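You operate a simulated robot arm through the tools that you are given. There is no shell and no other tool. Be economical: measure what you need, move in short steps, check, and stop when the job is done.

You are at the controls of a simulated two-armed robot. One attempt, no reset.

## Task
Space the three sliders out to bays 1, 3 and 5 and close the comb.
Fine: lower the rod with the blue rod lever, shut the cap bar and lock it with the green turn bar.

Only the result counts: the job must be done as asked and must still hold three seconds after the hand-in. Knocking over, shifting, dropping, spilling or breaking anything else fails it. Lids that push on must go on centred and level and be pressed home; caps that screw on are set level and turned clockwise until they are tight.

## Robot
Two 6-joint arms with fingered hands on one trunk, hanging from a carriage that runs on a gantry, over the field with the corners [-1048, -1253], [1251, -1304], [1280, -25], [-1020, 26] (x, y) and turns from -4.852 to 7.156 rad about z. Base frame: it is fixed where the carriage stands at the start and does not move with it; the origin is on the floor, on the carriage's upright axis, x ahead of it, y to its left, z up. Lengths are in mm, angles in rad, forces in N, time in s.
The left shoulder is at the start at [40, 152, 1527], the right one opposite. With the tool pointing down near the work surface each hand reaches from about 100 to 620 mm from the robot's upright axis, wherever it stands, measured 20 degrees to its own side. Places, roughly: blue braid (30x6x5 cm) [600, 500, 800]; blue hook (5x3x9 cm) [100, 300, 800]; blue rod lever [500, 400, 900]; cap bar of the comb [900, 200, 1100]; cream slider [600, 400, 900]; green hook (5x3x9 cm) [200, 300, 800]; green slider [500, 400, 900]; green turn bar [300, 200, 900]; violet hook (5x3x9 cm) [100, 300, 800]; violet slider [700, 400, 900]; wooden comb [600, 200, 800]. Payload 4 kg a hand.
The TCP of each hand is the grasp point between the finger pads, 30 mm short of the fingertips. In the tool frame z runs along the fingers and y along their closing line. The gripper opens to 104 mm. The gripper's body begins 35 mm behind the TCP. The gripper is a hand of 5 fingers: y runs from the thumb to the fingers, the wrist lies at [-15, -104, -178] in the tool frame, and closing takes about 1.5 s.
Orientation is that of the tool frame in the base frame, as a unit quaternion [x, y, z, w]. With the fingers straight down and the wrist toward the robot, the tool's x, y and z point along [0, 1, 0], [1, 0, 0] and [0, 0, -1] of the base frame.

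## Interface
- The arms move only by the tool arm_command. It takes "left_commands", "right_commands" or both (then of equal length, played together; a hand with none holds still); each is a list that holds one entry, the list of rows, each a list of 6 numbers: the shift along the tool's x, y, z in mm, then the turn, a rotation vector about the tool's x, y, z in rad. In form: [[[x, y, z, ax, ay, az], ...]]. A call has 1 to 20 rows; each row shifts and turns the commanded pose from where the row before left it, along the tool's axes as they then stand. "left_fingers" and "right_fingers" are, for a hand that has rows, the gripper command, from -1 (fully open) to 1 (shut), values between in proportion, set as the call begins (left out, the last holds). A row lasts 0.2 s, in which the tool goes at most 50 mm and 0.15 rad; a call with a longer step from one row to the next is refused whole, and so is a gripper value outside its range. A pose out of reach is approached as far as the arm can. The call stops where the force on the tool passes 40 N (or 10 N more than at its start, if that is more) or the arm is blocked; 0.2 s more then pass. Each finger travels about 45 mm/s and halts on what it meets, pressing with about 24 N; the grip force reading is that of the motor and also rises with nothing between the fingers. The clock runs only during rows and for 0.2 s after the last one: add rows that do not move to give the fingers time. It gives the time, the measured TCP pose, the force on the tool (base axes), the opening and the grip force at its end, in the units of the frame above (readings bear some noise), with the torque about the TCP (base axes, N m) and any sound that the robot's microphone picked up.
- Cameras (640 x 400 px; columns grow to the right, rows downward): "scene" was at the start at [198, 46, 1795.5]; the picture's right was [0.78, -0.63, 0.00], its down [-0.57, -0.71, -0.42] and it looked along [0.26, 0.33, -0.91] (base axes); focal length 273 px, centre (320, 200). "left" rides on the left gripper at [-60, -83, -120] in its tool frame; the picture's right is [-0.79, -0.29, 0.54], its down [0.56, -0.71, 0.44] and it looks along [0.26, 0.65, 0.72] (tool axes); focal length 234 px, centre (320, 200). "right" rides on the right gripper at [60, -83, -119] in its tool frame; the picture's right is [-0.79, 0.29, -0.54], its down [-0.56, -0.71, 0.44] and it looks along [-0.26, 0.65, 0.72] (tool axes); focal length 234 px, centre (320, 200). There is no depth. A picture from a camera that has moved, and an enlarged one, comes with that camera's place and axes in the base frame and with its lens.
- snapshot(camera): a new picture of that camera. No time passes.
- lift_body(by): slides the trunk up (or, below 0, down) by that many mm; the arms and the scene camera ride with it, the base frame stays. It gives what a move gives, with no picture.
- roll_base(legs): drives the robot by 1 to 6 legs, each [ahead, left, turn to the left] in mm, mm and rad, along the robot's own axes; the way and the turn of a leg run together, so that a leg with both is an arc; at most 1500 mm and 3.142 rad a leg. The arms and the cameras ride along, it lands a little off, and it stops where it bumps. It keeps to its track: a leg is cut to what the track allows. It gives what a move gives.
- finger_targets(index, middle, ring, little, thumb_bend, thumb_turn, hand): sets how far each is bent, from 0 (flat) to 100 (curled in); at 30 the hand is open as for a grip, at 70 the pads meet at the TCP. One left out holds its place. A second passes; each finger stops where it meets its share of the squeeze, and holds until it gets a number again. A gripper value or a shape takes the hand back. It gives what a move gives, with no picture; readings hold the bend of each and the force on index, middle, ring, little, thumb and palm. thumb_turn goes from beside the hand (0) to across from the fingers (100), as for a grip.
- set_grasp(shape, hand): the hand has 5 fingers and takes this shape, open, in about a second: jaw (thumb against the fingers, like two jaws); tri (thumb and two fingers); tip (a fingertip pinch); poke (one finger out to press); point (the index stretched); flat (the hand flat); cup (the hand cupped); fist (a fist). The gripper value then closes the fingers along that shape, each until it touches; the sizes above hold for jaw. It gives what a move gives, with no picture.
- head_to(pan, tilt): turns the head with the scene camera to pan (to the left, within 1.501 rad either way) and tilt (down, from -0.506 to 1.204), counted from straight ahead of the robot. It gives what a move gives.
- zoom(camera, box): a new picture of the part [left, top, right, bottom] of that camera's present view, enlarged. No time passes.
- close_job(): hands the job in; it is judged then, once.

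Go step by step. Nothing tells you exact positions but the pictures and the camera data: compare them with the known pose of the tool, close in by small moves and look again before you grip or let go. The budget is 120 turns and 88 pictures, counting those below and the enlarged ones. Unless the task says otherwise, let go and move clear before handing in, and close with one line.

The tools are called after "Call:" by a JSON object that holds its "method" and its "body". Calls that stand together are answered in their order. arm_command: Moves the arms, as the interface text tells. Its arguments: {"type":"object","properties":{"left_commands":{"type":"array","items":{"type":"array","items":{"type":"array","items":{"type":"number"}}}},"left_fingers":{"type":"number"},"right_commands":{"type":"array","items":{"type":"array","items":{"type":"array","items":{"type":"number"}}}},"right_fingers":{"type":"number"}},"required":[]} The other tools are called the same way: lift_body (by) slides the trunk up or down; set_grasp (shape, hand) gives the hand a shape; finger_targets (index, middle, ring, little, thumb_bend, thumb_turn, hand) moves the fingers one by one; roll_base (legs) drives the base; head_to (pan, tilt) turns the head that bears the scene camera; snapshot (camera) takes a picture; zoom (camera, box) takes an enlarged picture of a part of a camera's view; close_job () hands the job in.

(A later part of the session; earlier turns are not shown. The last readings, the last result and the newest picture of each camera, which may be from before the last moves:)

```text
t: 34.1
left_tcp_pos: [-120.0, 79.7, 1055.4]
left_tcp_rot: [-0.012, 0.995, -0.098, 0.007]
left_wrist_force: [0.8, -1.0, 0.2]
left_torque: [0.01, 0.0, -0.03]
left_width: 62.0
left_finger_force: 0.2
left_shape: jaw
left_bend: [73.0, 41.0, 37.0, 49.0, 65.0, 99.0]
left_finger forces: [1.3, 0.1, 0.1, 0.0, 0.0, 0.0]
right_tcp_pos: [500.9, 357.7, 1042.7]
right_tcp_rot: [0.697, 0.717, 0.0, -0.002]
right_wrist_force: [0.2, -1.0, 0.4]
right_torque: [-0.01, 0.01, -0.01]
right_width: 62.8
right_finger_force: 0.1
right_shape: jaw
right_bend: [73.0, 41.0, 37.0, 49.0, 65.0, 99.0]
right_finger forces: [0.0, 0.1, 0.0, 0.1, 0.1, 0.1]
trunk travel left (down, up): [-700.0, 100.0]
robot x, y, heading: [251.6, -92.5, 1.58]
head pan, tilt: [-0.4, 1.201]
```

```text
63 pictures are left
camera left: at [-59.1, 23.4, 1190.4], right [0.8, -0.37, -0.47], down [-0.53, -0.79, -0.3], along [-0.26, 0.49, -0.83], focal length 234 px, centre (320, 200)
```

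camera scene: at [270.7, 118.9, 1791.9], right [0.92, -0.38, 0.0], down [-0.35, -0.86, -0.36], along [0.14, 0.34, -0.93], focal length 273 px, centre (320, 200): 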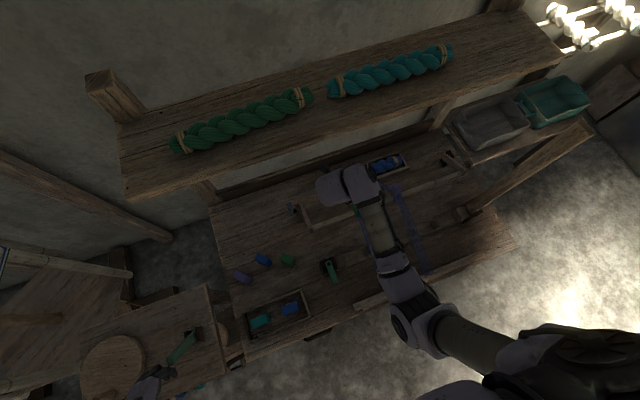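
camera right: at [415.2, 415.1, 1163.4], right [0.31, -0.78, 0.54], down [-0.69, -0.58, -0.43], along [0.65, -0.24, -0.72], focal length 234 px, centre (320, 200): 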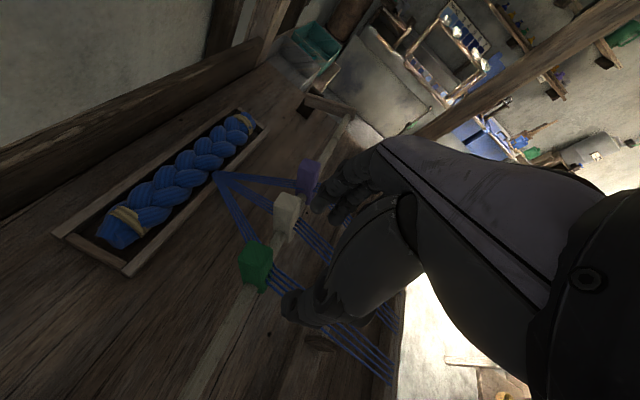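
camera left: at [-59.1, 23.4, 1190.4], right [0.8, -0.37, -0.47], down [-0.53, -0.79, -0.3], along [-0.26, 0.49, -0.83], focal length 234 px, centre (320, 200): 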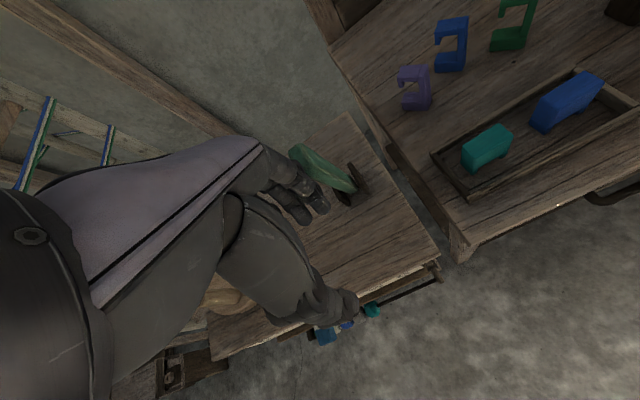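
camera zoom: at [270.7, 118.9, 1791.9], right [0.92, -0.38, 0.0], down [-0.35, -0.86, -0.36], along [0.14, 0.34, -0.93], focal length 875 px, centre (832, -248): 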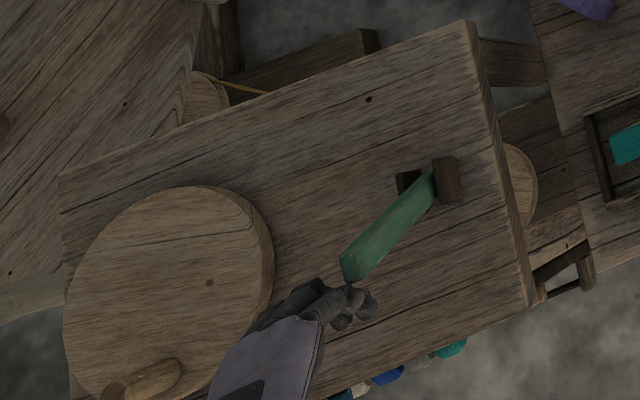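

The left index rests against a green lever on the neighbouring table. I'll back the hand straight off it, then up and inward.

Call:
{"method": "arm_command", "body": {"left_commands": [[[0, -30, 0, 0, 0, 0], [0, -40, -10, 0, 0, 0], [0, -30, -30, 0, 0, 0], [-30, -20, -30, 0, 0, 0], [-40, 0, -20, 0, 0, 0], [-40, 0, -10, 0, 0, 0]]]}}

Call:
{"method": "zoom", "body": {"camera": "scene", "box": [60, 280, 260, 400]}}

```text
t: 35.7
left_tcp_pos: [-5.4, 36.1, 1067.9]
left_tcp_rot: [0.059, 0.991, -0.111, -0.052]
left_wrist_force: [-0.2, 1.2, 0.7]
left_torque: [-0.02, 0.02, 0.02]
left_width: 62.8
left_finger_force: 0.1
left_shape: jaw
left_bend: [73.0, 41.0, 37.0, 49.0, 65.0, 99.0]
left_finger forces: [0.1, 0.1, 0.1, 0.0, 0.0, 0.1]
left hand out of reach, approached as far as the arm can: row 1, 2, 3, 4, 5, 6
right_tcp_pos: [501.2, 357.6, 1042.8]
right_tcp_rot: [0.697, 0.717, 0.0, -0.002]
right_wrist_force: [-0.5, -0.3, 0.4]
right_torque: [-0.03, 0.02, -0.02]
right_width: 62.5
right_finger_force: 0.1
right_shape: jaw
right_bend: [73.0, 41.0, 37.0, 49.0, 65.0, 99.0]
right_finger forces: [0.0, 0.1, 0.1, 0.0, 0.0, 0.1]
trunk travel left (down, up): [-700.0, 100.0]
robot x, y, heading: [250.2, -89.4, 1.579]
head pan, tilt: [-0.4, 1.201]
stopped in row 6 (left hand): the arm was blocked; the commanded pose is now the measured one
```

```text
3.20 times, centred on (160, 340) of scene
camera zoom: at [270.8, 119.0, 1792.0], right [0.92, -0.38, 0.0], down [-0.36, -0.86, -0.36], along [0.14, 0.34, -0.93], focal length 875 px, centre (832, -248)
```

zoom: 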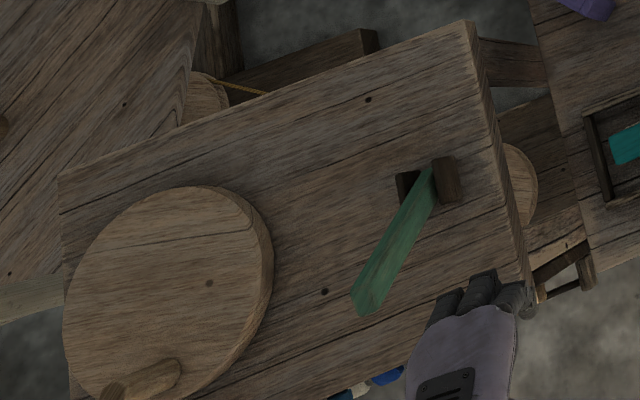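

The green lever sprang back to what matches its earlier position. Now I'll lower the right hand over the green slider.

Call:
{"method": "arm_command", "body": {"right_commands": [[[5, 2, 20, 0, 0, 0.014], [4, 2, 20, 0, 0, 0.014], [0, 0, 20, 0, 0, 0], [0, 0, 15, 0, 0, 0]]]}}

Call:
{"method": "snapshot", "body": {"camera": "right"}}

Call:
{"method": "zoom", "body": {"camera": "scene", "box": [280, 130, 480, 255]}}

```text
t: 36.7
left_tcp_pos: [-5.3, 36.3, 1067.1]
left_tcp_rot: [0.058, 0.991, -0.111, -0.052]
left_wrist_force: [0.2, -0.2, 0.6]
left_torque: [-0.04, 0.04, -0.03]
left_width: 62.4
left_finger_force: 0.0
left_shape: jaw
left_bend: [73.0, 41.0, 37.0, 49.0, 65.0, 99.0]
left_finger forces: [0.1, 0.0, 0.0, 0.0, 0.0, 0.0]
right_tcp_pos: [503.2, 367.9, 968.1]
right_tcp_rot: [0.708, 0.707, 0.0, -0.002]
right_wrist_force: [0.3, 0.0, -0.4]
right_torque: [0.02, 0.01, -0.02]
right_width: 62.9
right_finger_force: 0.1
right_shape: jaw
right_bend: [73.0, 41.0, 37.0, 49.0, 65.0, 99.0]
right_finger forces: [0.0, 0.0, 0.0, 0.0, 0.0, 0.0]
trunk travel left (down, up): [-700.0, 100.0]
robot x, y, heading: [247.4, -92.3, 1.581]
head pan, tilt: [-0.4, 1.201]
```

```text
61 pictures are left
camera right: at [420.5, 427.6, 1087.7], right [0.29, -0.79, 0.54], down [-0.71, -0.56, -0.43], along [0.64, -0.26, -0.72], focal length 234 px, centre (320, 200)
```

right: 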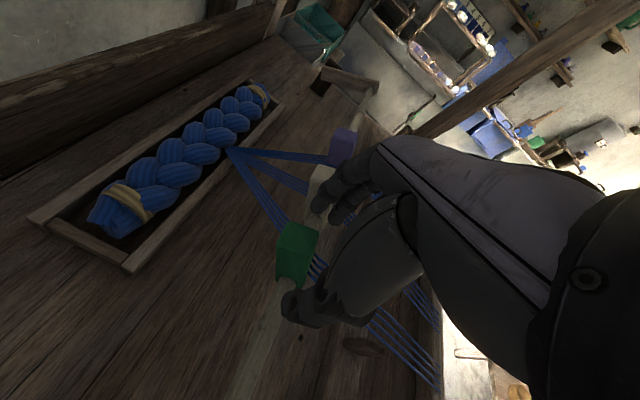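

```text
3.20 times, centred on (380, 192) of scene
camera zoom: at [270.5, 118.9, 1791.9], right [0.92, -0.38, 0.0], down [-0.36, -0.86, -0.36], along [0.14, 0.33, -0.93], focal length 875 px, centre (128, 224)
```

zoom: 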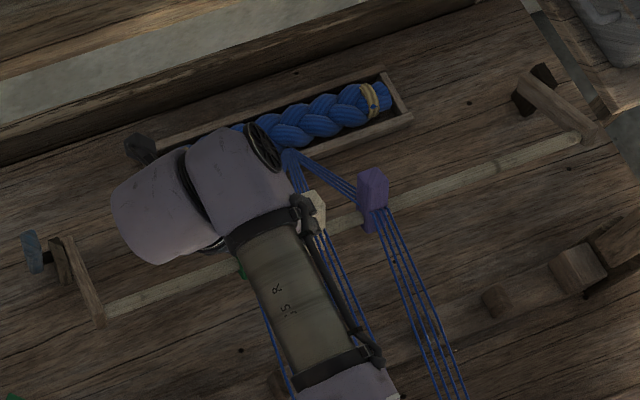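

The slider's top face is centred near (503, 380), leaning slightly back. I'll go down 28 mm, shift 5 mm back and close gently.

Call:
{"method": "arm_command", "body": {"right_commands": [[[5, 0, 14, 0, 0, 0], [0, 0, 14, 0, 0, 0]]]}}

Call:
{"method": "arm_command", "body": {"right_commands": [[[0, 0, 0, 0, 0, 0], [0, 0, 0, 0, 0, 0], [0, 0, 0, 0, 0, 0], [0, 0, 0, 0, 0, 0], [0, 0, 0, 0, 0, 0]]], "right_fingers": 0.7}}

Call:
{"method": "snapshot", "body": {"camera": "right"}}

```text
t: 37.3
left_tcp_pos: [-5.5, 35.7, 1066.4]
left_tcp_rot: [0.059, 0.991, -0.11, -0.052]
left_wrist_force: [0.8, -0.1, 0.4]
left_torque: [0.03, 0.0, 0.04]
left_width: 62.5
left_finger_force: 0.1
left_shape: jaw
left_bend: [73.0, 41.0, 37.0, 49.0, 65.0, 99.0]
left_finger forces: [0.0, 0.0, 0.1, 0.1, 0.0, 0.1]
right_tcp_pos: [503.5, 373.0, 938.9]
right_tcp_rot: [0.707, 0.707, -0.001, -0.002]
right_wrist_force: [1.4, 0.3, 0.3]
right_torque: [0.02, 0.01, 0.0]
right_width: 62.6
right_finger_force: 0.1
right_shape: jaw
right_bend: [73.0, 41.0, 37.0, 49.0, 65.0, 99.0]
right_finger forces: [0.0, 0.1, 0.1, 0.1, 0.0, 0.0]
trunk travel left (down, up): [-700.0, 100.0]
robot x, y, heading: [250.3, -91.3, 1.578]
head pan, tilt: [-0.4, 1.201]
```

```text
t: 38.5
left_tcp_pos: [-6.5, 36.5, 1068.0]
left_tcp_rot: [0.058, 0.991, -0.11, -0.052]
left_wrist_force: [-0.4, 0.1, -0.4]
left_torque: [-0.01, 0.03, 0.0]
left_width: 62.5
left_finger_force: 0.2
left_shape: jaw
left_bend: [73.0, 41.0, 37.0, 49.0, 65.0, 99.0]
left_finger forces: [0.1, 0.0, 0.0, 0.0, 0.1, 0.0]
right_tcp_pos: [502.8, 373.0, 938.4]
right_tcp_rot: [0.707, 0.707, -0.001, -0.001]
right_wrist_force: [-0.6, 1.5, -1.0]
right_torque: [0.02, -0.08, 0.02]
right_width: 21.1
right_finger_force: 23.7
right_shape: jaw
right_bend: [73.0, 58.0, 64.0, 71.0, 75.0, 100.0]
right_finger forces: [12.3, 6.9, 0.0, 0.0, 20.2, 0.1]
trunk travel left (down, up): [-700.0, 100.0]
robot x, y, heading: [251.9, -92.7, 1.582]
head pan, tilt: [-0.4, 1.201]
```

```text
59 pictures are left
camera right: at [419.4, 432.4, 1059.0], right [0.29, -0.79, 0.54], down [-0.71, -0.56, -0.43], along [0.64, -0.26, -0.72], focal length 234 px, centre (320, 200)
```

right: 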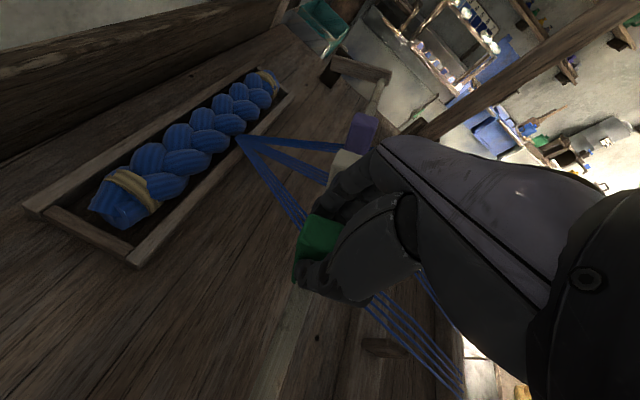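

The green slider is gripped, about 21 mm thick, at x≈503. I'll slide it gently toward −x.

Call:
{"method": "arm_command", "body": {"right_commands": [[[0, -10, 0, 0, 0, 0], [0, -10, 0, 0, 0, 0], [0, -10, 0, 0, 0, 0]]]}}

Call:
{"method": "snapshot", "body": {"camera": "right"}}

```text
t: 39.3
left_tcp_pos: [-5.8, 36.4, 1068.2]
left_tcp_rot: [0.058, 0.991, -0.109, -0.053]
left_wrist_force: [0.2, 0.5, -0.5]
left_torque: [0.0, 0.02, 0.01]
left_width: 62.4
left_finger_force: 0.0
left_shape: jaw
left_bend: [73.0, 41.0, 37.0, 49.0, 65.0, 99.0]
left_finger forces: [0.0, 0.0, 0.0, 0.0, 0.0, 0.0]
right_tcp_pos: [472.0, 373.0, 941.1]
right_tcp_rot: [0.707, 0.708, -0.001, -0.004]
right_wrist_force: [-0.4, 7.9, -12.2]
right_torque: [0.22, -0.02, 0.1]
right_width: 20.8
right_finger_force: 23.6
right_shape: jaw
right_bend: [73.0, 58.0, 64.0, 71.0, 75.0, 100.0]
right_finger forces: [11.8, 7.0, 0.0, 0.0, 19.7, 0.1]
trunk travel left (down, up): [-700.0, 100.0]
robot x, y, heading: [248.3, -89.3, 1.58]
head pan, tilt: [-0.4, 1.201]
```

```text
58 pictures are left
camera right: at [388.3, 432.6, 1060.9], right [0.29, -0.79, 0.54], down [-0.71, -0.56, -0.43], along [0.64, -0.25, -0.72], focal length 234 px, centre (320, 200)
```

right: 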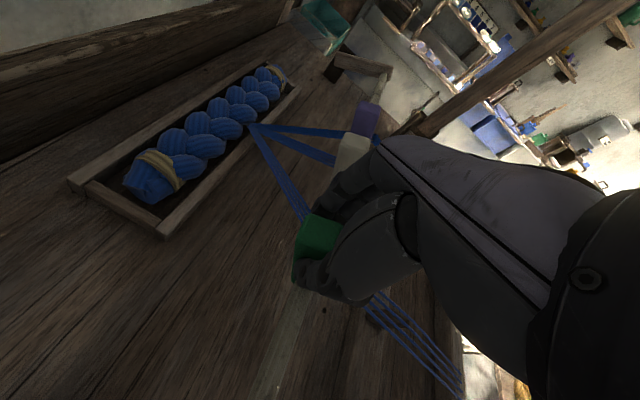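

It slides. I'll continue about 34 mm to bay 1, easing 2 mm down.

Call:
{"method": "arm_command", "body": {"right_commands": [[[0, -12, 1.5, 0, 0, 0], [0, -12, 1, 0, 0, 0], [0, -11, 0, 0, 0, 0]]]}}

Call:
{"method": "arm_command", "body": {"right_commands": [[[0, 0, 0, 0, 0, 0], [0, 0, 0, 0, 0, 0], [0, 0, 0, 0, 0, 0]]], "right_fingers": -0.2}}

Call:
{"method": "arm_command", "body": {"right_commands": [[[0, 0, -30, 0, 0, 0], [0, 0, -35, 0, 0, 0], [0, 0, -35, 0, 0, 0], [-30, 0, 0, 0, 0, 0], [-40, 0, 0, 0, 0, 0], [-40, 0, 0, 0, 0, 0], [-40, 0, 0, 0, 0, 0]]]}}

Call:
{"method": "snapshot", "body": {"camera": "right"}}

Call:
{"method": "snapshot", "body": {"camera": "scene"}}

```text
t: 40.1
left_tcp_pos: [-5.6, 37.0, 1067.6]
left_tcp_rot: [0.058, 0.991, -0.11, -0.052]
left_wrist_force: [0.5, -0.3, 0.4]
left_torque: [-0.02, 0.0, -0.01]
left_width: 62.7
left_finger_force: 0.0
left_shape: jaw
left_bend: [73.0, 41.0, 37.0, 49.0, 65.0, 99.0]
left_finger forces: [0.0, 0.0, 0.0, 0.1, 0.0, 0.0]
right_tcp_pos: [438.6, 372.5, 936.9]
right_tcp_rot: [0.706, 0.708, 0.0, -0.002]
right_wrist_force: [-1.2, 4.0, -3.5]
right_torque: [0.12, -0.03, 0.06]
right_width: 20.7
right_finger_force: 24.2
right_shape: jaw
right_bend: [73.0, 58.0, 64.0, 71.0, 75.0, 100.0]
right_finger forces: [12.5, 7.4, 0.0, 0.1, 20.9, 0.2]
trunk travel left (down, up): [-700.0, 100.0]
robot x, y, heading: [250.3, -91.7, 1.58]
head pan, tilt: [-0.4, 1.201]
```

```text
t: 40.9
left_tcp_pos: [-6.4, 35.8, 1068.0]
left_tcp_rot: [0.057, 0.991, -0.111, -0.052]
left_wrist_force: [-0.7, 0.7, 0.1]
left_torque: [-0.01, -0.02, -0.01]
left_width: 62.1
left_finger_force: 0.1
left_shape: jaw
left_bend: [73.0, 41.0, 37.0, 49.0, 65.0, 99.0]
left_finger forces: [0.0, 0.0, 0.0, 0.0, 0.0, 0.0]
right_tcp_pos: [439.5, 372.2, 937.0]
right_tcp_rot: [0.707, 0.707, -0.001, -0.002]
right_wrist_force: [0.4, 0.2, 0.5]
right_torque: [0.04, 0.0, -0.02]
right_width: 62.1
right_finger_force: 0.0
right_shape: jaw
right_bend: [73.0, 41.0, 38.0, 50.0, 65.0, 99.0]
right_finger forces: [0.0, 0.1, 0.0, 0.0, 0.1, 0.0]
trunk travel left (down, up): [-700.0, 100.0]
robot x, y, heading: [253.2, -93.8, 1.583]
head pan, tilt: [-0.4, 1.201]
```

```text
t: 42.4
left_tcp_pos: [-6.1, 37.1, 1067.0]
left_tcp_rot: [0.059, 0.991, -0.111, -0.052]
left_wrist_force: [-0.2, 0.1, 0.0]
left_torque: [-0.05, 0.01, 0.0]
left_width: 62.5
left_finger_force: 0.0
left_shape: jaw
left_bend: [73.0, 41.0, 37.0, 49.0, 65.0, 99.0]
left_finger forces: [0.1, 0.1, 0.1, 0.1, 0.1, 0.0]
right_tcp_pos: [506.3, 257.5, 1044.8]
right_tcp_rot: [0.693, 0.717, 0.064, 0.046]
right_wrist_force: [0.4, -0.2, -0.5]
right_torque: [-0.03, 0.01, -0.03]
right_width: 62.2
right_finger_force: 0.1
right_shape: jaw
right_bend: [73.0, 41.0, 37.0, 49.0, 65.0, 99.0]
right_finger forces: [0.1, 0.1, 0.0, 0.1, 0.0, 0.0]
trunk travel left (down, up): [-700.0, 100.0]
robot x, y, heading: [249.1, -90.3, 1.582]
head pan, tilt: [-0.4, 1.201]
stopped in row 7 (right hand): the arm was blocked; the commanded pose is now the measured one
```

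```text
57 pictures are left
camera right: at [404.0, 311.7, 1152.2], right [0.23, -0.79, 0.56], down [-0.61, -0.57, -0.55], along [0.76, -0.22, -0.61], focal length 234 px, centre (320, 200)
```

right: 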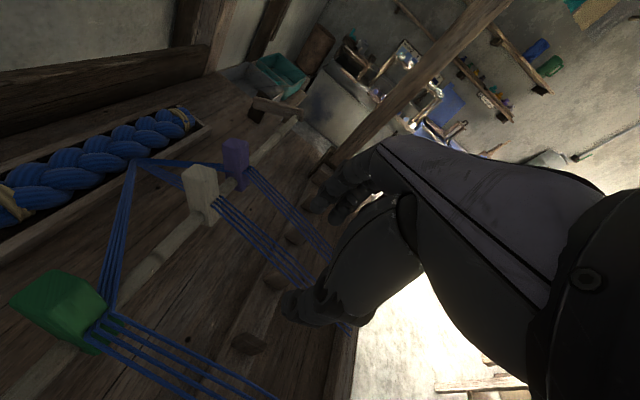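

```text
56 pictures are left
camera scene: at [270.5, 119.1, 1792.0], right [0.92, -0.38, 0.0], down [-0.36, -0.86, -0.36], along [0.14, 0.34, -0.93], focal length 273 px, centre (320, 200)
```

scene: 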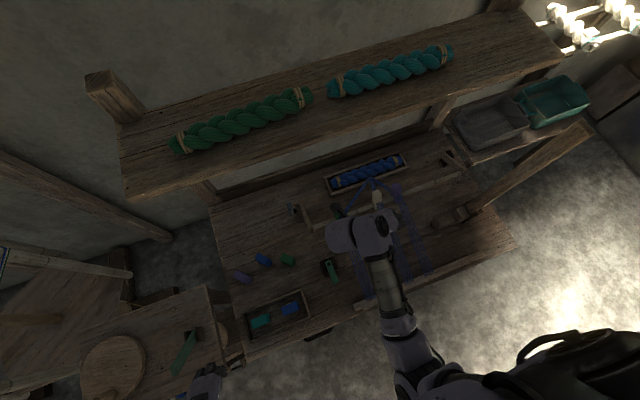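

Green is at about x=438 and its threads moved over parallel. Next I roll right and line up for the violet slider.

Call:
{"method": "roll_base", "body": {"legs": [[0, -165, -0.01]]}}

Call:
{"method": "snapshot", "body": {"camera": "right"}}

Call:
{"method": "snapshot", "body": {"camera": "scene"}}

```text
t: 43.9
left_tcp_pos: [160.0, 40.0, 1068.4]
left_tcp_rot: [0.063, 0.99, -0.11, -0.053]
left_wrist_force: [0.9, 0.1, -1.7]
left_torque: [0.01, -0.04, -0.02]
left_width: 62.5
left_finger_force: 0.0
left_shape: jaw
left_bend: [73.0, 41.0, 37.0, 49.0, 65.0, 99.0]
left_finger forces: [0.0, 0.1, 0.1, 0.0, 0.0, 0.0]
right_tcp_pos: [675.1, 255.0, 1045.5]
right_tcp_rot: [0.696, 0.714, 0.063, 0.046]
right_wrist_force: [0.0, 0.1, -0.9]
right_torque: [0.0, 0.0, 0.04]
right_width: 62.3
right_finger_force: 0.1
right_shape: jaw
right_bend: [73.0, 41.0, 37.0, 49.0, 65.0, 99.0]
right_finger forces: [0.1, 0.0, 0.0, 0.0, 0.1, 0.0]
trunk travel left (down, up): [-700.0, 100.0]
robot x, y, heading: [414.5, -91.4, 1.568]
head pan, tilt: [-0.4, 1.201]
```

```text
55 pictures are left
camera right: at [572.6, 310.5, 1152.4], right [0.22, -0.8, 0.56], down [-0.62, -0.56, -0.55], along [0.76, -0.22, -0.62], focal length 234 px, centre (320, 200)
```

right: 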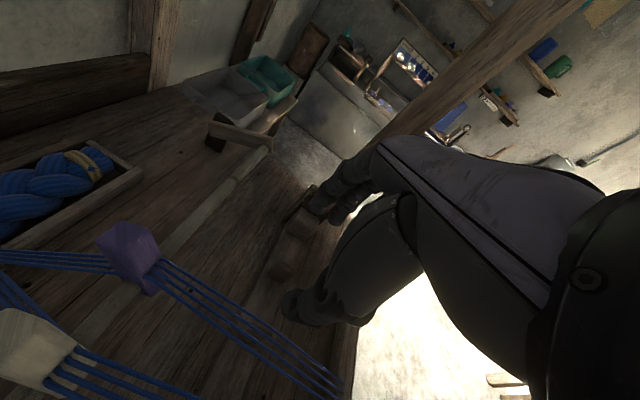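

```text
54 pictures are left
camera scene: at [437.3, 119.2, 1791.9], right [0.92, -0.39, 0.0], down [-0.36, -0.86, -0.36], along [0.14, 0.33, -0.93], focal length 273 px, centre (320, 200)
```

scene: 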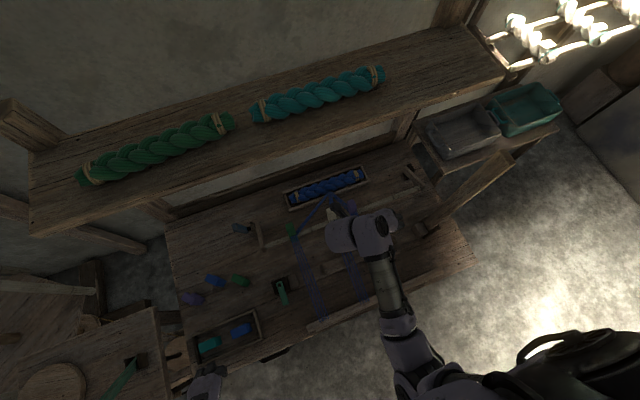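

Violet's top is near (656, 372). I'll straighten the hand and move over it.

Call:
{"method": "arm_command", "body": {"right_commands": [[[0, 0, 0, 0.077, -0.012, 0.0125], [0, 0, 0, 0.077, -0.012, 0.0125], [40, -6, 0, 0, 0, 0], [40, -6, 0, 0, 0, 0], [38, -6, 0, 0, 0, 0], [0, 0, 0, 0, 0, 0]]]}}

Call:
{"method": "arm_command", "body": {"right_commands": [[[0, 0, 25, 0, 0, 0], [0, 0, 25, 0, 0, 0], [0, 0, 20, 0, 0, 0]]]}}

Call:
{"method": "snapshot", "body": {"camera": "right"}}

```text
t: 45.2
left_tcp_pos: [159.5, 39.2, 1068.1]
left_tcp_rot: [0.064, 0.99, -0.11, -0.053]
left_wrist_force: [-0.5, 0.3, -0.1]
left_torque: [0.02, -0.02, 0.0]
left_width: 62.4
left_finger_force: 0.0
left_shape: jaw
left_bend: [73.0, 41.0, 37.0, 49.0, 65.0, 99.0]
left_finger forces: [0.1, 0.0, 0.0, 0.0, 0.1, 0.1]
right_tcp_pos: [655.8, 374.4, 1043.4]
right_tcp_rot: [0.708, 0.706, 0.0, 0.0]
right_wrist_force: [0.4, 0.7, 0.6]
right_torque: [-0.02, -0.03, 0.01]
right_width: 62.4
right_finger_force: 0.2
right_shape: jaw
right_bend: [73.0, 41.0, 37.0, 49.0, 65.0, 99.0]
right_finger forces: [0.1, 0.0, 0.0, 0.1, 0.0, 0.0]
trunk travel left (down, up): [-700.0, 100.0]
robot x, y, heading: [414.9, -90.8, 1.567]
head pan, tilt: [-0.4, 1.201]
```

```text
t: 46.0
left_tcp_pos: [159.7, 38.8, 1067.5]
left_tcp_rot: [0.064, 0.99, -0.11, -0.054]
left_wrist_force: [0.2, 0.7, -1.1]
left_torque: [0.01, -0.02, 0.0]
left_width: 62.4
left_finger_force: 0.1
left_shape: jaw
left_bend: [73.0, 41.0, 37.0, 49.0, 65.0, 99.0]
left_finger forces: [0.1, 0.1, 0.0, 0.1, 0.0, 0.0]
right_tcp_pos: [659.7, 373.4, 975.0]
right_tcp_rot: [0.708, 0.706, 0.0, 0.0]
right_wrist_force: [0.4, -0.3, -0.2]
right_torque: [-0.03, 0.0, -0.01]
right_width: 62.5
right_finger_force: 0.1
right_shape: jaw
right_bend: [73.0, 41.0, 37.0, 49.0, 65.0, 99.0]
right_finger forces: [0.0, 0.1, 0.0, 0.1, 0.0, 0.1]
trunk travel left (down, up): [-700.0, 100.0]
robot x, y, heading: [414.6, -95.0, 1.566]
head pan, tilt: [-0.4, 1.201]
```

```text
53 pictures are left
camera right: at [574.9, 433.7, 1096.0], right [0.29, -0.79, 0.54], down [-0.71, -0.56, -0.44], along [0.65, -0.26, -0.72], focal length 234 px, centre (320, 200)
```

right: 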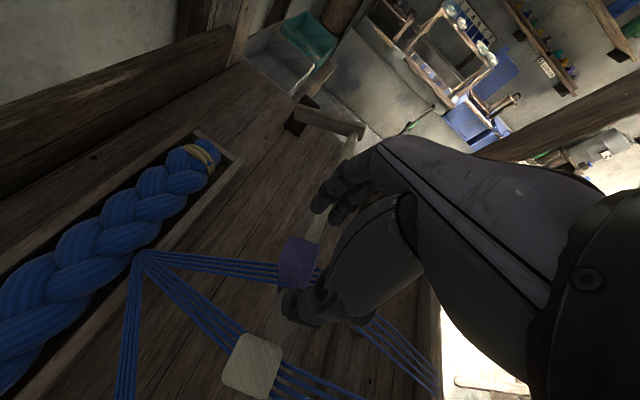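

The violet slider is centred between the fingers. I'll lower and close.

Call:
{"method": "arm_command", "body": {"right_commands": [[[0, 0, 18, 0, 0, 0], [0, 0, 18, 0, 0, 0]]]}}

Call:
{"method": "arm_command", "body": {"right_commands": [[[0, 0, 0, 0, 0, 0], [0, 0, 0, 0, 0, 0], [0, 0, 0, 0, 0, 0], [0, 0, 0, 0, 0, 0], [0, 0, 0, 0, 0, 0]]], "right_fingers": 0.7}}

Call:
{"method": "arm_command", "body": {"right_commands": [[[0, 12, 0, 0, 0, 0], [0, 12, 0, 0, 0, 0], [0, 12, 0, 0, 0, 0], [0, 12, 0, 0, 0, 0], [0, 12, 0, 0, 0, 0]]]}}

```text
t: 46.6
left_tcp_pos: [159.0, 39.8, 1068.0]
left_tcp_rot: [0.064, 0.99, -0.109, -0.054]
left_wrist_force: [0.1, 0.1, -0.4]
left_torque: [0.03, 0.01, 0.01]
left_width: 62.7
left_finger_force: 0.2
left_shape: jaw
left_bend: [73.0, 41.0, 37.0, 49.0, 65.0, 99.0]
left_finger forces: [0.0, 0.0, 0.1, 0.0, 0.1, 0.1]
right_tcp_pos: [659.8, 373.1, 939.3]
right_tcp_rot: [0.708, 0.706, 0.0, 0.0]
right_wrist_force: [0.4, -0.4, -0.9]
right_torque: [-0.01, 0.02, 0.0]
right_width: 62.5
right_finger_force: 0.1
right_shape: jaw
right_bend: [73.0, 41.0, 37.0, 49.0, 65.0, 99.0]
right_finger forces: [0.1, 0.0, 0.1, 0.1, 0.0, 0.0]
trunk travel left (down, up): [-700.0, 100.0]
robot x, y, heading: [416.0, -88.7, 1.573]
head pan, tilt: [-0.4, 1.201]
```

```text
t: 47.9
left_tcp_pos: [160.4, 39.1, 1067.7]
left_tcp_rot: [0.063, 0.991, -0.11, -0.053]
left_wrist_force: [0.4, 0.1, 1.1]
left_torque: [-0.01, 0.02, 0.0]
left_width: 62.5
left_finger_force: 0.1
left_shape: jaw
left_bend: [73.0, 41.0, 37.0, 49.0, 65.0, 99.0]
left_finger forces: [0.0, 0.1, 0.0, 0.0, 0.0, 0.0]
right_tcp_pos: [659.9, 372.8, 938.8]
right_tcp_rot: [0.708, 0.706, 0.0, -0.001]
right_wrist_force: [-0.6, -0.2, -1.6]
right_torque: [0.0, -0.03, 0.04]
right_width: 21.4
right_finger_force: 23.6
right_shape: jaw
right_bend: [73.0, 58.0, 61.0, 71.0, 75.0, 100.0]
right_finger forces: [11.4, 6.3, 2.3, 0.0, 20.7, 0.0]
trunk travel left (down, up): [-700.0, 100.0]
robot x, y, heading: [419.9, -95.6, 1.569]
head pan, tilt: [-0.4, 1.201]
```

```text
t: 49.0
left_tcp_pos: [161.0, 38.1, 1067.8]
left_tcp_rot: [0.063, 0.99, -0.111, -0.052]
left_wrist_force: [0.1, -0.3, 0.1]
left_torque: [0.02, 0.01, -0.01]
left_width: 62.6
left_finger_force: 0.1
left_shape: jaw
left_bend: [73.0, 41.0, 37.0, 49.0, 65.0, 99.0]
left_finger forces: [0.0, 0.1, 0.1, 0.0, 0.0, 0.1]
right_tcp_pos: [720.4, 372.0, 938.4]
right_tcp_rot: [0.708, 0.707, 0.0, 0.001]
right_wrist_force: [0.6, -9.7, 9.7]
right_torque: [-0.27, -0.02, -0.08]
right_width: 21.6
right_finger_force: 24.2
right_shape: jaw
right_bend: [73.0, 58.0, 61.0, 71.0, 75.0, 100.0]
right_finger forces: [12.5, 7.2, 6.6, 0.0, 22.3, 0.0]
trunk travel left (down, up): [-700.0, 100.0]
robot x, y, heading: [418.0, -89.0, 1.572]
head pan, tilt: [-0.4, 1.201]
```

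Sliding well, now at x≈720. I'll continue to about 800.

Call:
{"method": "arm_command", "body": {"right_commands": [[[0, 12, 0, 0, 0, 0], [0, 12, 0, 0, 0, 0], [0, 12, 0, 0, 0, 0], [0, 12, 0, 0, 0, 0], [0, 12, 0, 0, 0, 0], [0, 12, 0, 0, 0, 0], [0, 8, 0, 0, 0, 0]]]}}

Call:
{"method": "zoom", "body": {"camera": "scene", "box": [240, 160, 480, 310]}}

Call:
{"method": "snapshot", "body": {"camera": "right"}}

```text
t: 50.6
left_tcp_pos: [160.6, 36.7, 1067.8]
left_tcp_rot: [0.064, 0.99, -0.111, -0.053]
left_wrist_force: [0.2, 0.1, 0.3]
left_torque: [0.01, 0.04, -0.02]
left_width: 62.6
left_finger_force: 0.0
left_shape: jaw
left_bend: [73.0, 41.0, 37.0, 49.0, 65.0, 99.0]
left_finger forces: [0.0, 0.1, 0.0, 0.0, 0.0, 0.0]
right_tcp_pos: [799.6, 370.9, 938.0]
right_tcp_rot: [0.708, 0.706, -0.001, 0.0]
right_wrist_force: [-0.1, -11.6, 8.5]
right_torque: [-0.31, -0.07, -0.03]
right_width: 21.5
right_finger_force: 23.8
right_shape: jaw
right_bend: [73.0, 58.0, 72.0, 71.0, 75.0, 100.0]
right_finger forces: [12.2, 7.1, 7.4, 0.0, 22.7, 0.0]
trunk travel left (down, up): [-700.0, 100.0]
robot x, y, heading: [415.1, -90.0, 1.568]
head pan, tilt: [-0.4, 1.201]
```

```text
2.67 times, centred on (360, 235) of scene
camera zoom: at [437.4, 118.5, 1791.7], right [0.92, -0.39, 0.0], down [-0.36, -0.86, -0.36], along [0.14, 0.33, -0.93], focal length 729 px, centre (213, 107)
```

zoom: 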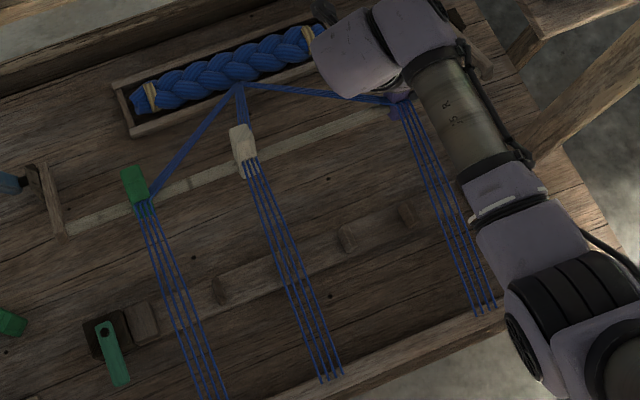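

```text
51 pictures are left
camera right: at [715.8, 431.3, 1058.5], right [0.29, -0.79, 0.55], down [-0.71, -0.56, -0.43], along [0.65, -0.26, -0.72], focal length 234 px, centre (320, 200)
```

right: 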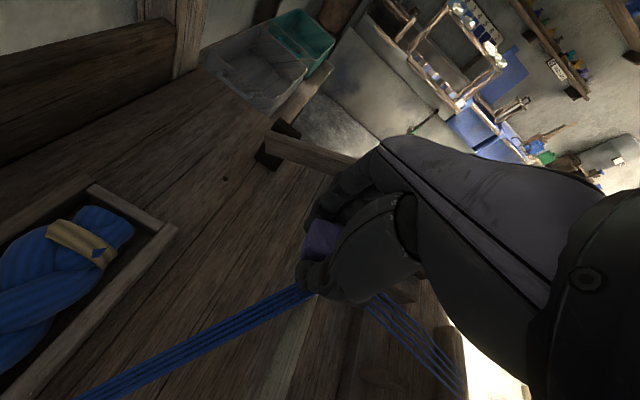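

All threads stay parallel. I'll release violet and clear the hand to judge the alignment.

Call:
{"method": "arm_command", "body": {"right_commands": [[[0, 0, 0, 0, 0, 0], [0, 0, 0, 0, 0, 0], [0, 0, 0, 0, 0, 0]]], "right_fingers": -0.2}}

Call:
{"method": "arm_command", "body": {"right_commands": [[[0, 0, -30, 0, 0, 0], [0, 0, -35, 0, 0, 0], [0, 0, -35, 0, 0, 0], [0, -30, 0, 0, 0, 0], [0, -30, 0, 0, 0, 0]]]}}

Call:
{"method": "roll_base", "body": {"legs": [[0, 90, 0]]}}

Call:
{"method": "zoom", "body": {"camera": "scene", "box": [250, 140, 490, 290]}}

```text
t: 51.5
left_tcp_pos: [159.8, 39.3, 1067.0]
left_tcp_rot: [0.063, 0.99, -0.11, -0.053]
left_wrist_force: [-0.3, 0.6, 0.3]
left_torque: [0.02, -0.03, -0.01]
left_width: 62.3
left_finger_force: 0.1
left_shape: jaw
left_bend: [73.0, 41.0, 37.0, 49.0, 65.0, 99.0]
left_finger forces: [0.0, 0.0, 0.0, 0.0, 0.0, 0.0]
right_tcp_pos: [800.6, 374.6, 939.5]
right_tcp_rot: [0.707, 0.707, 0.001, -0.001]
right_wrist_force: [0.1, -0.5, 0.2]
right_torque: [0.03, -0.03, -0.02]
right_width: 61.9
right_finger_force: 0.1
right_shape: jaw
right_bend: [73.0, 41.0, 38.0, 50.0, 65.0, 99.0]
right_finger forces: [0.1, 0.0, 0.0, 0.0, 0.0, 0.0]
trunk travel left (down, up): [-700.0, 100.0]
robot x, y, heading: [417.5, -92.2, 1.567]
head pan, tilt: [-0.4, 1.201]
```

```text
t: 52.6
left_tcp_pos: [159.4, 38.5, 1068.5]
left_tcp_rot: [0.063, 0.99, -0.11, -0.054]
left_wrist_force: [0.9, 0.7, -0.6]
left_torque: [-0.01, 0.01, 0.01]
left_width: 62.4
left_finger_force: 0.0
left_shape: jaw
left_bend: [73.0, 41.0, 37.0, 49.0, 65.0, 99.0]
left_finger forces: [0.1, 0.0, 0.1, 0.0, 0.1, 0.1]
right_tcp_pos: [737.0, 374.0, 1040.2]
right_tcp_rot: [0.708, 0.706, 0.0, 0.001]
right_wrist_force: [-0.5, 1.0, 0.3]
right_torque: [0.01, 0.02, 0.01]
right_width: 62.1
right_finger_force: 0.1
right_shape: jaw
right_bend: [73.0, 41.0, 37.0, 49.0, 65.0, 99.0]
right_finger forces: [0.0, 0.1, 0.0, 0.0, 0.0, 0.0]
trunk travel left (down, up): [-700.0, 100.0]
robot x, y, heading: [414.2, -91.8, 1.565]
head pan, tilt: [-0.4, 1.201]
```

```text
t: 53.8
left_tcp_pos: [70.8, 38.8, 1067.4]
left_tcp_rot: [0.064, 0.99, -0.11, -0.053]
left_wrist_force: [0.1, -0.1, 0.7]
left_torque: [0.0, 0.01, 0.03]
left_width: 62.6
left_finger_force: 0.0
left_shape: jaw
left_bend: [73.0, 41.0, 37.0, 49.0, 65.0, 99.0]
left_finger forces: [0.1, 0.1, 0.1, 0.1, 0.0, 0.1]
right_tcp_pos: [648.1, 374.1, 1039.5]
right_tcp_rot: [0.708, 0.707, 0.0, 0.0]
right_wrist_force: [-0.3, 0.0, -0.3]
right_torque: [-0.01, -0.03, -0.02]
right_width: 62.3
right_finger_force: 0.0
right_shape: jaw
right_bend: [73.0, 41.0, 37.0, 49.0, 65.0, 99.0]
right_finger forces: [0.1, 0.0, 0.0, 0.1, 0.1, 0.0]
trunk travel left (down, up): [-700.0, 100.0]
robot x, y, heading: [326.4, -91.5, 1.565]
head pan, tilt: [-0.4, 1.201]
```

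```text
2.67 times, centred on (370, 215) of scene
camera zoom: at [349.0, 119.4, 1791.9], right [0.92, -0.39, 0.0], down [-0.36, -0.86, -0.36], along [0.14, 0.33, -0.93], focal length 729 px, centre (187, 160)
```

zoom: 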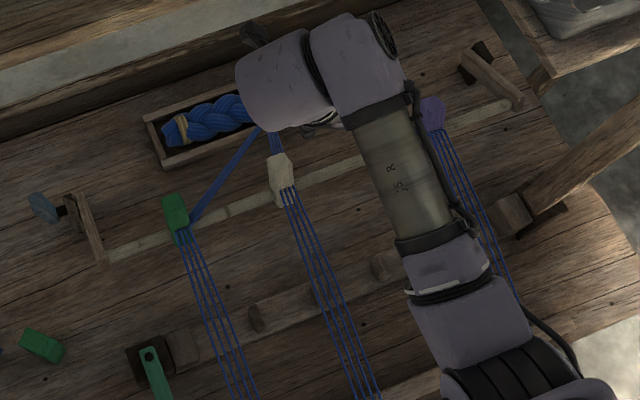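

Violet sits just left of the right block as intended. Now the cream slider at x≈580.

Call:
{"method": "arm_command", "body": {"right_commands": [[[0, -35, 0, 0, 0, 0], [0, -32, 0, 0, 0, 0], [0, 0, 20, 0, 0, 0], [0, 0, 25, 0, 0, 0], [0, 0, 20, 0, 0, 0], [0, 0, 0, 0, 0, 0]]]}}

Call:
{"method": "snapshot", "body": {"camera": "right"}}

```text
t: 55.1
left_tcp_pos: [70.6, 40.4, 1068.2]
left_tcp_rot: [0.063, 0.991, -0.11, -0.053]
left_wrist_force: [0.9, 0.2, 0.2]
left_torque: [-0.03, 0.02, 0.02]
left_width: 62.5
left_finger_force: 0.1
left_shape: jaw
left_bend: [73.0, 41.0, 37.0, 49.0, 65.0, 99.0]
left_finger forces: [0.1, 0.1, 0.0, 0.1, 0.1, 0.1]
right_tcp_pos: [580.7, 375.5, 973.0]
right_tcp_rot: [0.708, 0.706, 0.0, 0.0]
right_wrist_force: [1.1, -0.1, 0.6]
right_torque: [-0.02, 0.01, 0.03]
right_width: 62.0
right_finger_force: 0.1
right_shape: jaw
right_bend: [73.0, 41.0, 37.0, 49.0, 65.0, 99.0]
right_finger forces: [0.1, 0.0, 0.0, 0.1, 0.0, 0.0]
trunk travel left (down, up): [-700.0, 100.0]
robot x, y, heading: [326.4, -91.4, 1.567]
head pan, tilt: [-0.4, 1.201]
```

```text
49 pictures are left
camera right: at [497.5, 435.1, 1093.9], right [0.29, -0.79, 0.54], down [-0.71, -0.56, -0.44], along [0.65, -0.26, -0.72], focal length 234 px, centre (320, 200)
```

right: 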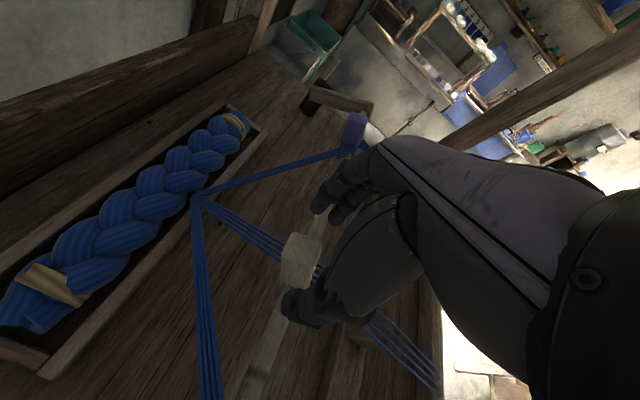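

Cream is centred between the fingers. I'll lower, close and slide it 40 mm to the right.

Call:
{"method": "arm_command", "body": {"right_commands": [[[-1, 0, 17, 0, 0, 0], [-1, 0, 17, 0, 0, 0]]]}}

Call:
{"method": "arm_command", "body": {"right_commands": [[[0, 0, 0, 0, 0, 0], [0, 0, 0, 0, 0, 0], [0, 0, 0, 0, 0, 0], [0, 0, 0, 0, 0, 0], [0, 0, 0, 0, 0, 0]]], "right_fingers": 0.7}}

Call:
{"method": "arm_command", "body": {"right_commands": [[[0, 10, 0, 0, 0, 0], [0, 10, 0, 0, 0, 0], [0, 10, 0, 0, 0, 0], [0, 9, 0, 0, 0, 0]]]}}

Call:
{"method": "arm_command", "body": {"right_commands": [[[0, 0, 0, 0, 0, 0], [0, 0, 0, 0, 0, 0], [0, 0, 0, 0, 0, 0]]], "right_fingers": -0.2}}

Call:
{"method": "arm_command", "body": {"right_commands": [[[0, 0, -30, 0, 0, 0], [0, 0, -35, 0, 0, 0], [0, 0, -40, 0, 0, 0], [0, 0, -40, 0, 0, 0]]]}}

```text
t: 55.8
left_tcp_pos: [72.7, 40.6, 1067.8]
left_tcp_rot: [0.064, 0.99, -0.11, -0.054]
left_wrist_force: [0.7, 0.2, 0.4]
left_torque: [0.03, 0.0, -0.02]
left_width: 62.5
left_finger_force: 0.1
left_shape: jaw
left_bend: [73.0, 41.0, 37.0, 49.0, 65.0, 99.0]
left_finger forces: [0.0, 0.0, 0.0, 0.0, 0.1, 0.0]
right_tcp_pos: [582.2, 371.5, 940.7]
right_tcp_rot: [0.707, 0.707, 0.001, -0.001]
right_wrist_force: [-0.4, 0.6, 0.6]
right_torque: [0.0, 0.0, 0.0]
right_width: 62.3
right_finger_force: 0.0
right_shape: jaw
right_bend: [73.0, 41.0, 37.0, 49.0, 65.0, 99.0]
right_finger forces: [0.1, 0.1, 0.1, 0.0, 0.0, 0.0]
trunk travel left (down, up): [-700.0, 100.0]
robot x, y, heading: [325.2, -90.5, 1.568]
head pan, tilt: [-0.4, 1.201]
```

```text
t: 57.0
left_tcp_pos: [71.5, 39.2, 1068.6]
left_tcp_rot: [0.064, 0.99, -0.11, -0.053]
left_wrist_force: [0.1, 0.6, 0.6]
left_torque: [0.0, -0.01, 0.0]
left_width: 62.5
left_finger_force: 0.0
left_shape: jaw
left_bend: [73.0, 41.0, 37.0, 49.0, 65.0, 99.0]
left_finger forces: [0.0, 0.1, 0.0, 0.1, 0.1, 0.0]
right_tcp_pos: [582.5, 373.1, 939.6]
right_tcp_rot: [0.708, 0.707, 0.0, 0.001]
right_wrist_force: [0.0, 0.8, -0.9]
right_torque: [0.0, -0.06, 0.05]
right_width: 20.9
right_finger_force: 24.0
right_shape: jaw
right_bend: [73.0, 59.0, 62.0, 71.0, 74.0, 100.0]
right_finger forces: [11.4, 6.2, 3.4, 0.0, 20.8, 0.0]
trunk travel left (down, up): [-700.0, 100.0]
robot x, y, heading: [327.7, -87.5, 1.564]
head pan, tilt: [-0.4, 1.201]
```

```text
t: 58.0
left_tcp_pos: [72.5, 39.1, 1068.0]
left_tcp_rot: [0.064, 0.99, -0.11, -0.053]
left_wrist_force: [0.2, 0.5, -0.5]
left_torque: [0.02, 0.01, -0.02]
left_width: 62.5
left_finger_force: 0.0
left_shape: jaw
left_bend: [73.0, 41.0, 37.0, 49.0, 65.0, 99.0]
left_finger forces: [0.0, 0.0, 0.0, 0.0, 0.0, 0.0]
right_tcp_pos: [621.7, 373.0, 940.2]
right_tcp_rot: [0.709, 0.706, 0.0, 0.0]
right_wrist_force: [0.2, -0.2, 1.7]
right_torque: [0.02, -0.02, 0.02]
right_width: 21.3
right_finger_force: 24.0
right_shape: jaw
right_bend: [73.0, 59.0, 71.0, 71.0, 75.0, 100.0]
right_finger forces: [13.6, 7.7, 0.8, 0.1, 20.8, 0.0]
trunk travel left (down, up): [-700.0, 100.0]
robot x, y, heading: [328.8, -87.8, 1.565]
head pan, tilt: [-0.4, 1.201]
```

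```text
t: 58.8
left_tcp_pos: [71.8, 39.5, 1068.2]
left_tcp_rot: [0.064, 0.99, -0.11, -0.053]
left_wrist_force: [-0.2, 0.3, 0.9]
left_torque: [-0.01, 0.03, -0.03]
left_width: 62.6
left_finger_force: 0.0
left_shape: jaw
left_bend: [73.0, 41.0, 37.0, 49.0, 65.0, 99.0]
left_finger forces: [0.1, 0.0, 0.0, 0.1, 0.0, 0.1]
right_tcp_pos: [621.5, 371.5, 939.1]
right_tcp_rot: [0.707, 0.707, 0.0, 0.0]
right_wrist_force: [0.1, -0.2, -0.1]
right_torque: [0.01, 0.01, -0.03]
right_width: 61.9
right_finger_force: 0.0
right_shape: jaw
right_bend: [73.0, 41.0, 38.0, 50.0, 65.0, 99.0]
right_finger forces: [0.1, 0.0, 0.0, 0.0, 0.0, 0.1]
trunk travel left (down, up): [-700.0, 100.0]
robot x, y, heading: [327.6, -86.7, 1.563]
head pan, tilt: [-0.4, 1.201]
```

```text
t: 59.8
left_tcp_pos: [72.2, 39.7, 1067.1]
left_tcp_rot: [0.064, 0.99, -0.11, -0.053]
left_wrist_force: [0.3, -0.3, -0.3]
left_torque: [-0.02, -0.04, -0.02]
left_width: 62.3
left_finger_force: 0.1
left_shape: jaw
left_bend: [73.0, 41.0, 37.0, 49.0, 65.0, 99.0]
left_finger forces: [0.0, 0.0, 0.1, 0.0, 0.0, 0.1]
right_tcp_pos: [624.4, 370.5, 1081.6]
right_tcp_rot: [0.708, 0.706, 0.0, -0.001]
right_wrist_force: [0.6, 0.3, 0.8]
right_torque: [0.0, 0.0, -0.02]
right_width: 61.9
right_finger_force: 0.0
right_shape: jaw
right_bend: [73.0, 41.0, 38.0, 50.0, 65.0, 99.0]
right_finger forces: [0.0, 0.1, 0.1, 0.0, 0.0, 0.0]
trunk travel left (down, up): [-700.0, 100.0]
robot x, y, heading: [326.7, -90.2, 1.565]
head pan, tilt: [-0.4, 1.201]
```

All three sliders should be near 438, 621 and 800. I'll back the robot off and centre the camera to verify against the teeth.

Call:
{"method": "roll_base", "body": {"legs": [[-350, 0, 0.006], [0, -280, 0]]}}

Call:
{"method": "head_to", "body": {"pan": 0, "tilt": 0.95}}

Call:
{"method": "zoom", "body": {"camera": "scene", "box": [200, 60, 440, 210]}}

```text
t: 63.6
left_tcp_pos: [351.9, -313.6, 1069.6]
left_tcp_rot: [0.063, 0.991, -0.11, -0.053]
left_wrist_force: [-0.2, -1.0, 0.4]
left_torque: [0.02, 0.03, 0.02]
left_width: 62.5
left_finger_force: 0.0
left_shape: jaw
left_bend: [73.0, 41.0, 37.0, 49.0, 65.0, 99.0]
left_finger forces: [0.0, 0.1, 0.0, 0.1, 0.1, 0.1]
right_tcp_pos: [903.1, 18.8, 1082.2]
right_tcp_rot: [0.707, 0.708, 0.0, 0.0]
right_wrist_force: [0.4, -0.1, 0.0]
right_torque: [0.01, 0.0, 0.02]
right_width: 62.0
right_finger_force: 0.0
right_shape: jaw
right_bend: [73.0, 41.0, 38.0, 50.0, 65.0, 99.0]
right_finger forces: [0.1, 0.0, 0.0, 0.0, 0.1, 0.1]
trunk travel left (down, up): [-700.0, 100.0]
robot x, y, heading: [608.9, -439.6, 1.568]
head pan, tilt: [-0.4, 1.201]
```

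```text
t: 64.5
left_tcp_pos: [351.9, -312.9, 1068.7]
left_tcp_rot: [0.062, 0.991, -0.11, -0.053]
left_wrist_force: [-0.5, -1.2, 0.6]
left_torque: [0.0, -0.01, 0.0]
left_width: 62.4
left_finger_force: 0.1
left_shape: jaw
left_bend: [73.0, 41.0, 37.0, 49.0, 65.0, 99.0]
left_finger forces: [0.0, 0.0, 0.1, 0.0, 0.0, 0.0]
right_tcp_pos: [902.7, 19.4, 1081.7]
right_tcp_rot: [0.707, 0.708, 0.0, 0.0]
right_wrist_force: [0.8, -0.2, 0.5]
right_torque: [-0.03, -0.02, 0.03]
right_width: 62.0
right_finger_force: 0.1
right_shape: jaw
right_bend: [73.0, 41.0, 38.0, 50.0, 65.0, 99.0]
right_finger forces: [0.1, 0.0, 0.1, 0.0, 0.1, 0.0]
trunk travel left (down, up): [-700.0, 100.0]
robot x, y, heading: [604.6, -442.4, 1.572]
head pan, tilt: [0.0, 0.949]
```

```text
2.67 times, centred on (320, 135) of scene
camera zoom: at [607.2, -212.0, 1808.1], right [1.0, 0.0, 0.0], down [0.0, -0.81, -0.58], along [0.0, 0.58, -0.81], focal length 729 px, centre (320, 373)
```

zoom: 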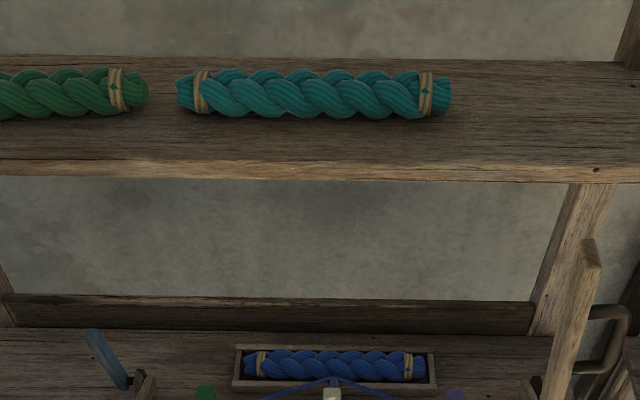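

The view is aimed too high. I'll enlarge the lower part.

Call:
{"method": "zoom", "body": {"camera": "scene", "box": [200, 170, 440, 320]}}

Call:
{"method": "zoom", "body": {"camera": "scene", "box": [215, 170, 295, 220]}}

```text
2.67 times, centred on (320, 245) of scene
camera zoom: at [607.2, -212.0, 1808.1], right [1.0, 0.0, 0.0], down [0.0, -0.81, -0.58], along [0.0, 0.58, -0.81], focal length 729 px, centre (320, 80)
```

zoom: 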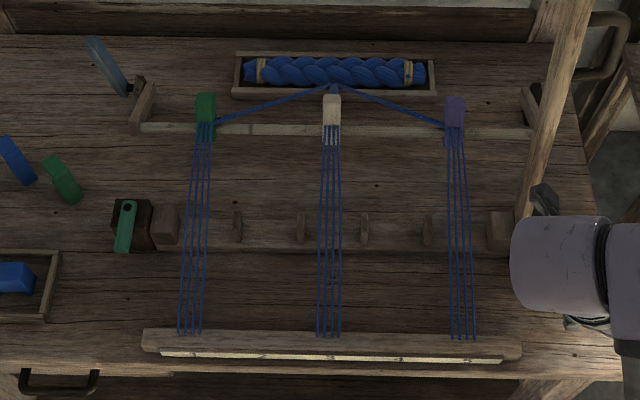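

```text
8.00 times, centred on (255, 195) of scene
camera zoom: at [607.2, -212.0, 1808.1], right [1.0, 0.0, 0.0], down [0.0, -0.81, -0.58], along [0.0, 0.58, -0.81], focal length 2187 px, centre (840, 240)
```

zoom: 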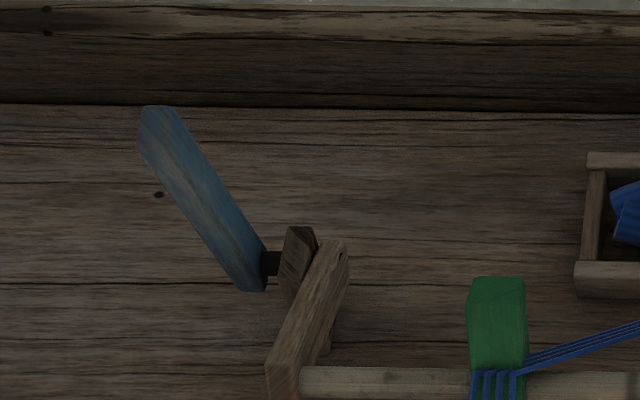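

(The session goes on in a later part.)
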